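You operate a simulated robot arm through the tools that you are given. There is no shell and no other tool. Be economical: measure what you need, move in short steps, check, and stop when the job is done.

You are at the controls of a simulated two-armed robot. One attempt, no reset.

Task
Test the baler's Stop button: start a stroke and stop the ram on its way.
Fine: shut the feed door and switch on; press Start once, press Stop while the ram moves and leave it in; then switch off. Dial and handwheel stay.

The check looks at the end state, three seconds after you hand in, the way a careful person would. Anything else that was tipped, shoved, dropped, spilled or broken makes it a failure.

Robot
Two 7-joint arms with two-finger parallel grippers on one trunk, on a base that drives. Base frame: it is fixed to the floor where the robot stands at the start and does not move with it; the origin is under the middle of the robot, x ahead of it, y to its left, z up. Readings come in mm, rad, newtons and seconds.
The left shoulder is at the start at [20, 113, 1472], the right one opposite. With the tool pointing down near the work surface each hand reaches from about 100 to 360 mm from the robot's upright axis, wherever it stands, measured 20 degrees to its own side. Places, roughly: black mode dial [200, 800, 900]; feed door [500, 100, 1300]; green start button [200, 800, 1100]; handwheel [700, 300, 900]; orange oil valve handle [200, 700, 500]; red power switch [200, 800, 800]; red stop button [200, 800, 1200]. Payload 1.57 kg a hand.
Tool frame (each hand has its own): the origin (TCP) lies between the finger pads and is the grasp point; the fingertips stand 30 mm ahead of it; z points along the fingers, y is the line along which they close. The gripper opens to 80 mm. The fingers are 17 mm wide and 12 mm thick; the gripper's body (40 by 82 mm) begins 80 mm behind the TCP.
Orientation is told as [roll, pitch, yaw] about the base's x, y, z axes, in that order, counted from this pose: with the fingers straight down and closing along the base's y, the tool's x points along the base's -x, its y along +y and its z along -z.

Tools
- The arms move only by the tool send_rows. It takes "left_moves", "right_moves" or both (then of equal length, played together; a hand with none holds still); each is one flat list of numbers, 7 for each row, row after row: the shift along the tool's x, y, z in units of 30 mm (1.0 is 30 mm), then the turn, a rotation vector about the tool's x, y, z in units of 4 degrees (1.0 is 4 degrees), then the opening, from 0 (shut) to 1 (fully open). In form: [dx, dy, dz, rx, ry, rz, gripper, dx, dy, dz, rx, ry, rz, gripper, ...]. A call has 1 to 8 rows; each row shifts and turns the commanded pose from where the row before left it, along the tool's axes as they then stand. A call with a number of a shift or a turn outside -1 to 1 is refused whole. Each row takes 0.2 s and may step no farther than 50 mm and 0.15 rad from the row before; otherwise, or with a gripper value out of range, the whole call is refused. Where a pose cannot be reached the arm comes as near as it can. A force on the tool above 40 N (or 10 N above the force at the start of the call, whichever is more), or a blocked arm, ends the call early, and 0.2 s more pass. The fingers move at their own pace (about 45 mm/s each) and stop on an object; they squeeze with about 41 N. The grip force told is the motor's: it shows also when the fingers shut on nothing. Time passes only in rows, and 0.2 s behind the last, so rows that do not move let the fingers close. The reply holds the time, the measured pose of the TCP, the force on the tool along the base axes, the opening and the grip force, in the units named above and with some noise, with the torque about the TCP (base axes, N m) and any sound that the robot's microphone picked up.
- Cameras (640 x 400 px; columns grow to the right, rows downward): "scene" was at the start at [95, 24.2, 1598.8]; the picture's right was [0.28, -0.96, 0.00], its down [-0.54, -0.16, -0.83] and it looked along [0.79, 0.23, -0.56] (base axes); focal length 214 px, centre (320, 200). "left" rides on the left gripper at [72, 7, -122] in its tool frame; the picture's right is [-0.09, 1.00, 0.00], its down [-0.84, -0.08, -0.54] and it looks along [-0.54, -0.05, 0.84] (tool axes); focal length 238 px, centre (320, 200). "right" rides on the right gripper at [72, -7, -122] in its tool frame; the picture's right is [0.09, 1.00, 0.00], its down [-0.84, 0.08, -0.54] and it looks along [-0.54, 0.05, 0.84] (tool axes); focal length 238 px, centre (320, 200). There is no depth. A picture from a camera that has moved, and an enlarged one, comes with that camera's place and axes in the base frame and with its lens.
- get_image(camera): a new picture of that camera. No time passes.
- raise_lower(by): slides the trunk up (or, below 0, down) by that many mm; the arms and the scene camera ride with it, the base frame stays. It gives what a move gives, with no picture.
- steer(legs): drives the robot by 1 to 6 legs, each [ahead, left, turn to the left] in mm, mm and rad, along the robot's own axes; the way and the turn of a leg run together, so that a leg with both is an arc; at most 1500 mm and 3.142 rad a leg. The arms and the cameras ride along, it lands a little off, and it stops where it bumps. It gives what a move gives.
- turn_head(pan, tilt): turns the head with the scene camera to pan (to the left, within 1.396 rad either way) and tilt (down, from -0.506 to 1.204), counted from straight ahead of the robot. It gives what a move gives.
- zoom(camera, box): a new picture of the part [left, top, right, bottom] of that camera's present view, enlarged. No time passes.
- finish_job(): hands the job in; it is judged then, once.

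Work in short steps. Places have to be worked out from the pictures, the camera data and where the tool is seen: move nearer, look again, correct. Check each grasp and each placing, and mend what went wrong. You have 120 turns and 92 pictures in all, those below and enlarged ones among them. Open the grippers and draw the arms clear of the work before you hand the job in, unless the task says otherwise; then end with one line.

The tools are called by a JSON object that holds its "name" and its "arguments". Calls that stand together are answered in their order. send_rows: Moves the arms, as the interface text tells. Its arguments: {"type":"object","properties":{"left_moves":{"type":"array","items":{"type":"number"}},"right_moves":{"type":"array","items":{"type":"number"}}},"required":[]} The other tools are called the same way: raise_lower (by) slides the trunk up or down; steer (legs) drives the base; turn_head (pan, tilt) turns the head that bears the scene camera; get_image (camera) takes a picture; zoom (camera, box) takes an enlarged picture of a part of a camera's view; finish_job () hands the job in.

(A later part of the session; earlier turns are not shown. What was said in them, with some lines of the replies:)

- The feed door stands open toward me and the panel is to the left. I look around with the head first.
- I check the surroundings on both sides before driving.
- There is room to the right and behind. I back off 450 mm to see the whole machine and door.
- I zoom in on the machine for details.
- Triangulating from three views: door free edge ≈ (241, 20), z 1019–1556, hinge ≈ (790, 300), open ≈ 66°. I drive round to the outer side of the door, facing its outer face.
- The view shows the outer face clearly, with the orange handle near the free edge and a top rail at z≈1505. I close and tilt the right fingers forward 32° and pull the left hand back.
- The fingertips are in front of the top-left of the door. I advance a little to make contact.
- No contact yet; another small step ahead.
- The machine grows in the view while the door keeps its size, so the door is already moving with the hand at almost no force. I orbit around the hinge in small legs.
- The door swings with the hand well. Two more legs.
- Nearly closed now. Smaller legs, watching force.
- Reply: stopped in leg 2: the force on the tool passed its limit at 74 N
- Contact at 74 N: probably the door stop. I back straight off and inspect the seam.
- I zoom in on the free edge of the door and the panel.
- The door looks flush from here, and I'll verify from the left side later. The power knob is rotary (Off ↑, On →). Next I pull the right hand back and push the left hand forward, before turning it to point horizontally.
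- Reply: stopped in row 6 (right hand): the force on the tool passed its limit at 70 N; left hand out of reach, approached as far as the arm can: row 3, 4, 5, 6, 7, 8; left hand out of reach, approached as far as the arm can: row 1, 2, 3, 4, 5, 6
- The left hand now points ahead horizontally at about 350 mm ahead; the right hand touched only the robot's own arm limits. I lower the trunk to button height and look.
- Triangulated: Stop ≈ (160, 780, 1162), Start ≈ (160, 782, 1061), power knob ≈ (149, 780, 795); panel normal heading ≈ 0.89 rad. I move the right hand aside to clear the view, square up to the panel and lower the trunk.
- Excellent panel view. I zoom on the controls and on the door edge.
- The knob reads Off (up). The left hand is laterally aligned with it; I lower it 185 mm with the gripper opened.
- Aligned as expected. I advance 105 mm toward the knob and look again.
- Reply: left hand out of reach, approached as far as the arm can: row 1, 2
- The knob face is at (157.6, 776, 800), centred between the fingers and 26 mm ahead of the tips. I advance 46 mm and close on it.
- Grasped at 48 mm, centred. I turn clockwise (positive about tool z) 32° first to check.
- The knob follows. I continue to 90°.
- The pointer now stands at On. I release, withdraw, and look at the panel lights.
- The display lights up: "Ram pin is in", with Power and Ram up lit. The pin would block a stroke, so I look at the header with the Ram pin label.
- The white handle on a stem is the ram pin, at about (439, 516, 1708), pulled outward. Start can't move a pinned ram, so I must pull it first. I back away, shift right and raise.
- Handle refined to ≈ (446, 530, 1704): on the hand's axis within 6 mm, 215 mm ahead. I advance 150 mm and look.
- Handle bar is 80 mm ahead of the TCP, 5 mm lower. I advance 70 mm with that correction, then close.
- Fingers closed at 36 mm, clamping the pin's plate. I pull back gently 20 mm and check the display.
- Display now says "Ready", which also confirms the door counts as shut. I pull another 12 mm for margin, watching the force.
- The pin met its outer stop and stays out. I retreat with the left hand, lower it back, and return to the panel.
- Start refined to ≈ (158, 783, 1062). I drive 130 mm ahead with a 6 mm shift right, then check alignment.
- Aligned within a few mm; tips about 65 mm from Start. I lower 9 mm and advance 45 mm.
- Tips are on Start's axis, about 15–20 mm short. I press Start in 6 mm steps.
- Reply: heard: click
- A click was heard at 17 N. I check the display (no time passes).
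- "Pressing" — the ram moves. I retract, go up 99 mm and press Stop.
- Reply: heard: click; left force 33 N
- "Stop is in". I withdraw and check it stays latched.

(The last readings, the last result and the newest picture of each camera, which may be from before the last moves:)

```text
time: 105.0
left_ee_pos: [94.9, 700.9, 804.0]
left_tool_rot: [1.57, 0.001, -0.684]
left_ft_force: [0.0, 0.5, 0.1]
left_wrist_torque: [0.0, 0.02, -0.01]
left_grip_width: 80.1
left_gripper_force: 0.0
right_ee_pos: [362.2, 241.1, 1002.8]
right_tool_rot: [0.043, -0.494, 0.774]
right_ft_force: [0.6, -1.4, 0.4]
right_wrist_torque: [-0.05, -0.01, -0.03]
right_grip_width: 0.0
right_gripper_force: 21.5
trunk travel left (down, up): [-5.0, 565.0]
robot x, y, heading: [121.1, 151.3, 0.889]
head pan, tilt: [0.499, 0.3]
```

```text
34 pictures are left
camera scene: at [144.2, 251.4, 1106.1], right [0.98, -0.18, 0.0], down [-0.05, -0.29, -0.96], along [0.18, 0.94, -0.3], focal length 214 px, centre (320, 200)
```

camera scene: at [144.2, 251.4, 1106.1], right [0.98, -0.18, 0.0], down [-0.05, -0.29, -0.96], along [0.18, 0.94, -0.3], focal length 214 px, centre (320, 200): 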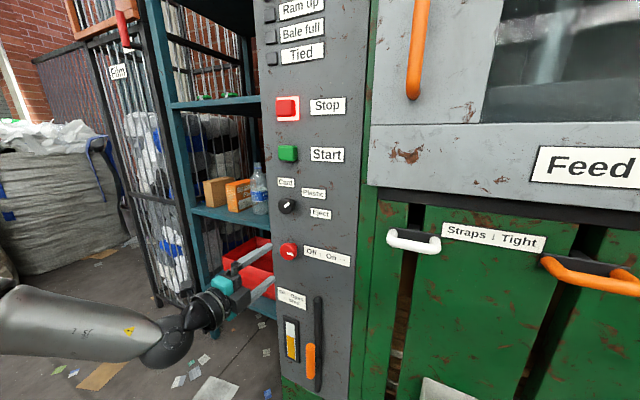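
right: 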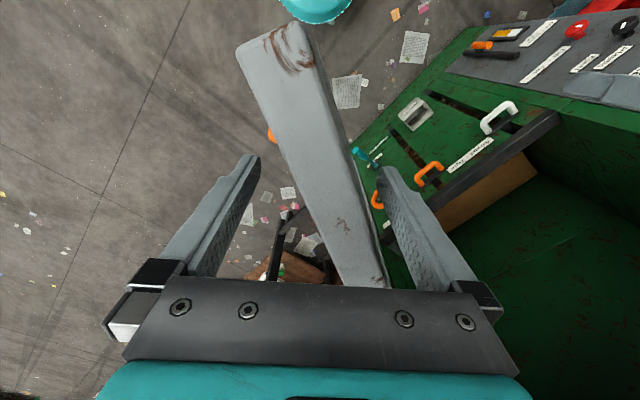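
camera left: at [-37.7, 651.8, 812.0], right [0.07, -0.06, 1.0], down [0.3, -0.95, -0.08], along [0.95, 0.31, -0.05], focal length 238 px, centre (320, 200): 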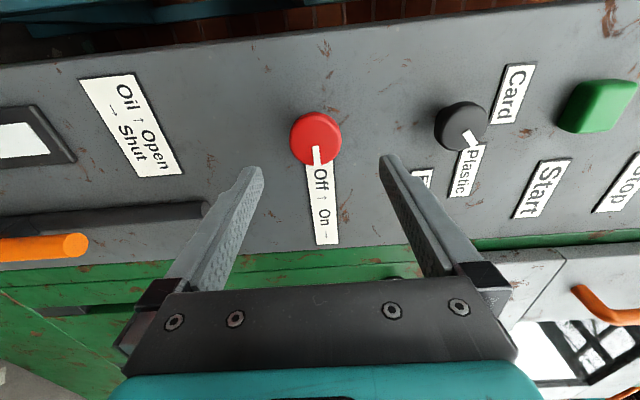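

Stop stays latched. The knob is centred between the fingers; I advance 88 mm and grip.

{"name": "send_rows", "arguments": {"left_moves": [0, -0.13, 0.8, 0, 0, 0, 1, 0, 0, 0.8, 0, 0, 0, 1, 0, 0, 0.8, 0, 0, 0, 1, 0, 0, 0.53, 0, 0, 0, 1, 0, 0, 0, 0, 0, 0, 0.25, 0, 0, 0, 0, 0, 0, 0.25, 0, 0, 0, 0, 0, 0, 0.25]}}

{"name": "get_image", "arguments": {"camera": "left"}}

```text
time: 106.6
left_ee_pos: [151.6, 768.7, 799.3]
left_tool_rot: [1.574, 0.004, -0.686]
left_ft_force: [1.1, 1.9, 4.3]
left_wrist_torque: [0.06, 0.0, -0.1]
left_grip_width: 47.7
left_gripper_force: 22.4
right_ee_pos: [363.1, 241.6, 1002.1]
right_tool_rot: [0.045, -0.493, 0.774]
right_ft_force: [0.3, 0.3, -0.1]
right_wrist_torque: [0.01, -0.02, 0.02]
right_grip_width: 0.1
right_gripper_force: 22.0
trunk travel left (down, up): [-5.0, 565.0]
robot x, y, heading: [121.0, 152.5, 0.888]
head pan, tilt: [0.499, 0.3]
```

```text
33 pictures are left
camera left: at [18.3, 719.3, 807.3], right [0.07, -0.06, 1.0], down [0.3, -0.95, -0.08], along [0.95, 0.31, -0.05], focal length 238 px, centre (320, 200)
```

left: 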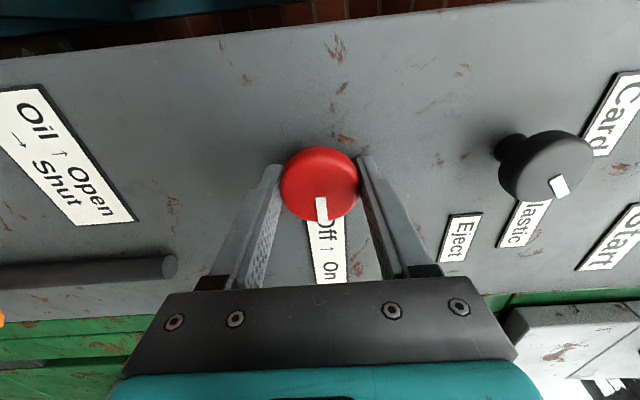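

Firm grip on the knob. I turn it back 90° counter-clockwise.

{"name": "send_rows", "arguments": {"left_moves": [0, 0, 0, 0, 0, -1, 0.25, 0, 0, 0, 0, 0, -1, 0.25, 0, 0, 0, 0, 0, -1, 0.25, 0, 0, 0, 0, 0, -1, 0.25, 0, 0, 0, 0, 0, -1, 0.25, 0, 0, 0, 0, 0, -1, 0.25, 0, 0, 0, 0, 0, -1, 0.25, 0, 0, 0, 0, 0, -1, 0.25]}}

{"name": "send_rows", "arguments": {"left_moves": [0, 0, 0, 0, 0, -1, 0.25, 0, 0, 0, 0, 0, -1, 0.25, 0, 0, 0, 0, 0, -1, 0.25, 0, 0, 0, 0, 0, -1, 0.25, 0, 0, 0, 0, 0, -1, 0.25, 0, 0, 0, 0, 0, -1, 0.25, 0, 0, 0, 0, 0, -1, 0.25, 0, 0, 0, 0, 0, -1, 0.25]}}

{"name": "send_rows", "arguments": {"left_moves": [0, 0, 0, 0, 0, -1, 0.25, 0, 0, 0, 0, 0, -1, 0.25, 0, 0, 0, 0, 0, -1, 0.25, 0, 0, 0, 0, 0, -1, 0.25, 0, 0, 0, 0, 0, -1, 0.25, 0, 0, 0, 0, 0, -1, 0.25, 0, 0, 0, 0, 0, -0.6, 0.25]}}

{"name": "get_image", "arguments": {"camera": "left"}}

```text
time: 108.4
left_ee_pos: [152.1, 769.0, 800.1]
left_tool_rot: [1.574, -0.559, -0.687]
left_ft_force: [-8.4, -6.0, 10.1]
left_wrist_torque: [0.6, -0.42, -0.37]
left_grip_width: 47.6
left_gripper_force: 45.1
right_ee_pos: [362.8, 238.4, 1002.6]
right_tool_rot: [0.044, -0.495, 0.774]
right_ft_force: [-0.5, -0.2, -1.0]
right_wrist_torque: [-0.01, -0.01, -0.01]
right_grip_width: 0.1
right_gripper_force: 21.6
trunk travel left (down, up): [-5.0, 565.0]
robot x, y, heading: [121.6, 152.9, 0.887]
head pan, tilt: [0.499, 0.3]
```

```text
time: 110.2
left_ee_pos: [152.2, 769.1, 800.6]
left_tool_rot: [1.574, -1.12, -0.689]
left_ft_force: [-3.3, 2.3, 12.2]
left_wrist_torque: [0.91, -0.66, -0.22]
left_grip_width: 47.5
left_gripper_force: 44.6
right_ee_pos: [362.8, 241.2, 1002.2]
right_tool_rot: [0.043, -0.493, 0.773]
right_ft_force: [-0.7, 0.1, -0.2]
right_wrist_torque: [0.02, -0.01, -0.01]
right_grip_width: 0.1
right_gripper_force: 21.7
trunk travel left (down, up): [-5.0, 565.0]
robot x, y, heading: [120.2, 151.2, 0.884]
head pan, tilt: [0.499, 0.3]
```

```text
time: 111.8
left_ee_pos: [152.1, 769.0, 799.5]
left_tool_rot: [-1.658, -1.564, 2.544]
left_ft_force: [-8.3, -0.6, 10.0]
left_wrist_torque: [0.89, -0.6, 0.26]
left_grip_width: 47.3
left_gripper_force: 45.5
right_ee_pos: [362.5, 239.3, 1002.3]
right_tool_rot: [0.045, -0.496, 0.777]
right_ft_force: [0.0, -0.1, -0.4]
right_wrist_torque: [0.03, 0.0, -0.03]
right_grip_width: 0.0
right_gripper_force: 21.2
trunk travel left (down, up): [-5.0, 565.0]
robot x, y, heading: [122.7, 150.8, 0.885]
head pan, tilt: [0.499, 0.3]
```

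```text
32 pictures are left
camera left: at [68.9, 678.2, 728.9], right [-0.77, 0.63, 0.08], down [-0.29, -0.47, 0.84], along [0.57, 0.62, 0.54], focal length 238 px, centre (320, 200)
```

left: 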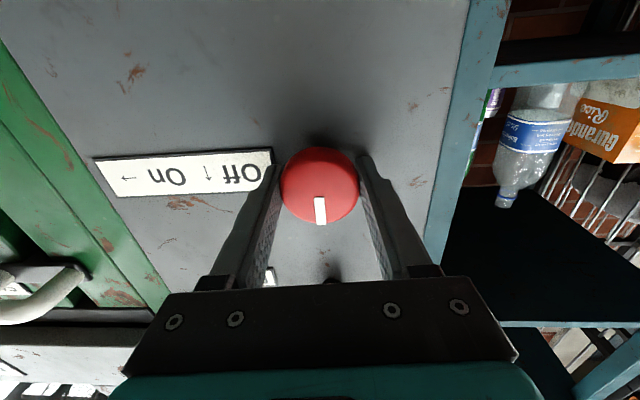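

The pointer is back at Off. I release, withdraw, and back the robot off.

{"name": "send_rows", "arguments": {"left_moves": [0, 0, 0, 0, 0, 0, 1, 0, 0, 0, 0, 0, 0, 1, 0, 0, 0, 0, 0, 0, 1, 0, 0, -1, 0, 0, 0, 1, 0, 0, -1, 0, 0, 0, 1, 0, 0, -1, 0, 0, 0, 1], "right_moves": [0, 0, 0, 0, 0, 0, 1, 0, 0, 0, 0, 0, 0, 1, 0, 0, 0, 0, 0, 0, 1, 0, 0, 0, 0, 0, 0, 1, 0, 0, 0, 0, 0, 0, 1, 0, 0, 0, 0, 0, 0, 1]}}

{"name": "steer", "arguments": {"legs": [[-250, 0, 0]]}}

{"name": "raise_lower", "arguments": {"by": 400}}

{"name": "turn_head", "arguments": {"pan": 0.3, "tilt": 0.3}}

{"name": "get_image", "arguments": {"camera": "scene"}}

{"name": "zoom", "arguments": {"camera": "scene", "box": [220, 60, 400, 280]}}

```text
time: 113.2
left_ee_pos: [94.5, 698.9, 799.5]
left_tool_rot: [-1.402, -1.566, 2.287]
left_ft_force: [0.6, 0.5, -0.7]
left_wrist_torque: [0.03, -0.01, 0.0]
left_grip_width: 79.9
left_gripper_force: 0.1
right_ee_pos: [362.8, 239.5, 1002.8]
right_tool_rot: [0.045, -0.494, 0.774]
right_ft_force: [0.3, 0.8, 0.4]
right_wrist_torque: [0.01, -0.03, 0.02]
right_grip_width: 80.1
right_gripper_force: 0.0
trunk travel left (down, up): [-5.0, 565.0]
robot x, y, heading: [118.6, 151.6, 0.884]
head pan, tilt: [0.499, 0.3]
```

```text
time: 115.0
left_ee_pos: [-65.4, 502.5, 798.8]
left_tool_rot: [-1.434, -1.564, 2.317]
left_ft_force: [-0.1, -1.1, 0.4]
left_wrist_torque: [-0.03, -0.02, 0.0]
left_grip_width: 80.2
left_gripper_force: 0.0
right_ee_pos: [203.3, 44.8, 1002.9]
right_tool_rot: [0.042, -0.496, 0.775]
right_ft_force: [0.0, 0.4, 0.0]
right_wrist_torque: [0.01, 0.01, -0.02]
right_grip_width: 80.3
right_gripper_force: 0.1
trunk travel left (down, up): [-5.0, 565.0]
robot x, y, heading: [-39.9, -46.2, 0.889]
head pan, tilt: [0.499, 0.3]
```

```text
time: 118.9
left_ee_pos: [-67.2, 501.6, 1199.3]
left_tool_rot: [-1.422, -1.563, 2.307]
left_ft_force: [0.0, -0.2, -0.5]
left_wrist_torque: [-0.03, 0.01, 0.02]
left_grip_width: 80.1
left_gripper_force: 0.1
right_ee_pos: [202.2, 44.2, 1402.2]
right_tool_rot: [0.044, -0.495, 0.775]
right_ft_force: [-0.1, 0.2, 0.1]
right_wrist_torque: [0.02, 0.0, 0.03]
right_grip_width: 80.0
right_gripper_force: 0.0
trunk travel left (down, up): [-405.0, 165.0]
robot x, y, heading: [-42.8, -44.9, 0.889]
head pan, tilt: [0.499, 0.3]
```

```text
time: 119.6
left_ee_pos: [-66.9, 502.8, 1198.1]
left_tool_rot: [-1.435, -1.563, 2.321]
left_ft_force: [-0.2, -1.1, -0.5]
left_wrist_torque: [-0.01, -0.02, -0.02]
left_grip_width: 80.2
left_gripper_force: 0.1
right_ee_pos: [202.9, 44.8, 1401.2]
right_tool_rot: [0.044, -0.494, 0.774]
right_ft_force: [-0.5, -1.0, 0.8]
right_wrist_torque: [-0.02, -0.02, 0.0]
right_grip_width: 80.1
right_gripper_force: 0.0
trunk travel left (down, up): [-405.0, 165.0]
robot x, y, heading: [-37.4, -47.0, 0.889]
head pan, tilt: [0.3, 0.3]
```

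```text
31 pictures are left
camera scene: at [1.8, 49.8, 1506.1], right [0.93, -0.37, 0.0], down [-0.11, -0.27, -0.96], along [0.36, 0.89, -0.3], focal length 214 px, centre (320, 200)
```

scene: 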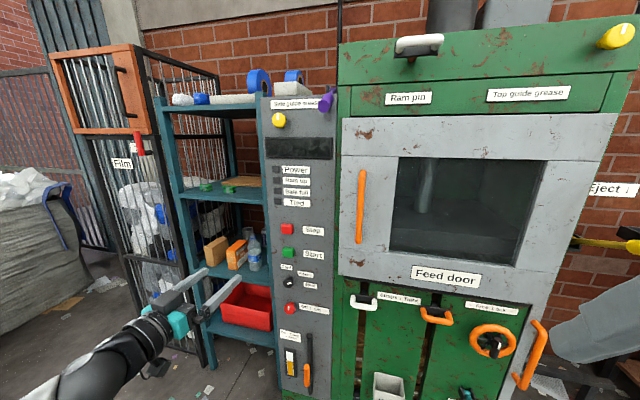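

```text
1.82 times, centred on (310, 170) of scene
camera zoom: at [1.8, 49.8, 1506.1], right [0.93, -0.37, 0.0], down [-0.11, -0.27, -0.96], along [0.36, 0.89, -0.3], focal length 390 px, centre (338, 254)
```

zoom: 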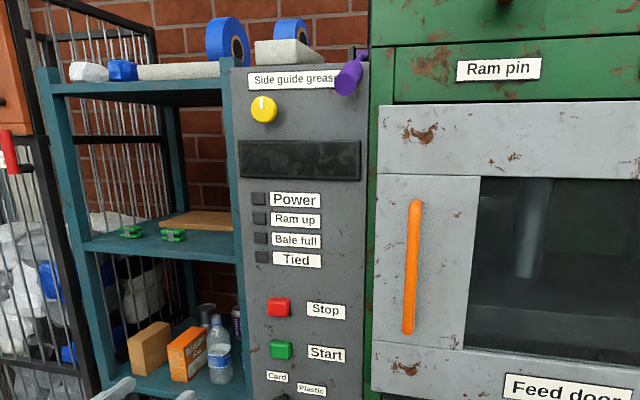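

All lights are out, the door is shut and the ram hangs mid-stroke. One last close check of Stop, dial and power knob.

{"name": "zoom", "arguments": {"camera": "scene", "box": [260, 215, 350, 325]}}

```text
3.64 times, centred on (305, 270) of scene
camera zoom: at [1.8, 49.8, 1506.1], right [0.93, -0.37, 0.0], down [-0.11, -0.27, -0.96], along [0.36, 0.89, -0.3], focal length 780 px, centre (374, -54)
```

zoom: 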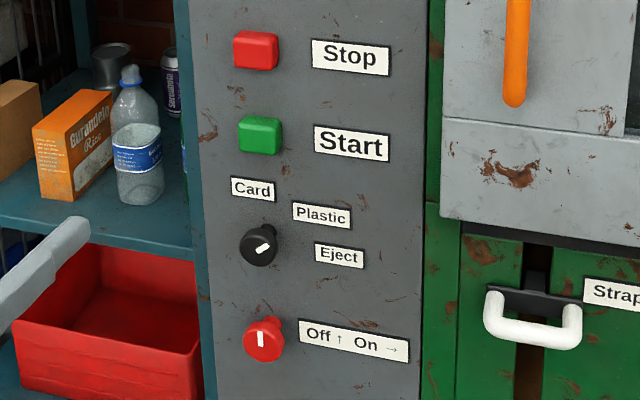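

Power is off, the dial is unchanged, and Stop was confirmed latched after I let go of it. I hand in.

{"name": "finish_job", "arguments": {}}

```text
The job is handed in.
```

The Stop test is done and handed in: with the feed door shut and the power on, I pressed Start once and stopped the ram mid-stroke with Stop, which I left in; the power is off again, and the dial and handwheel were not touched. One step you didn't list: the display read "Ram pin is in", so I pulled the ram pin out to its stop before pressing Start, and I left it out.
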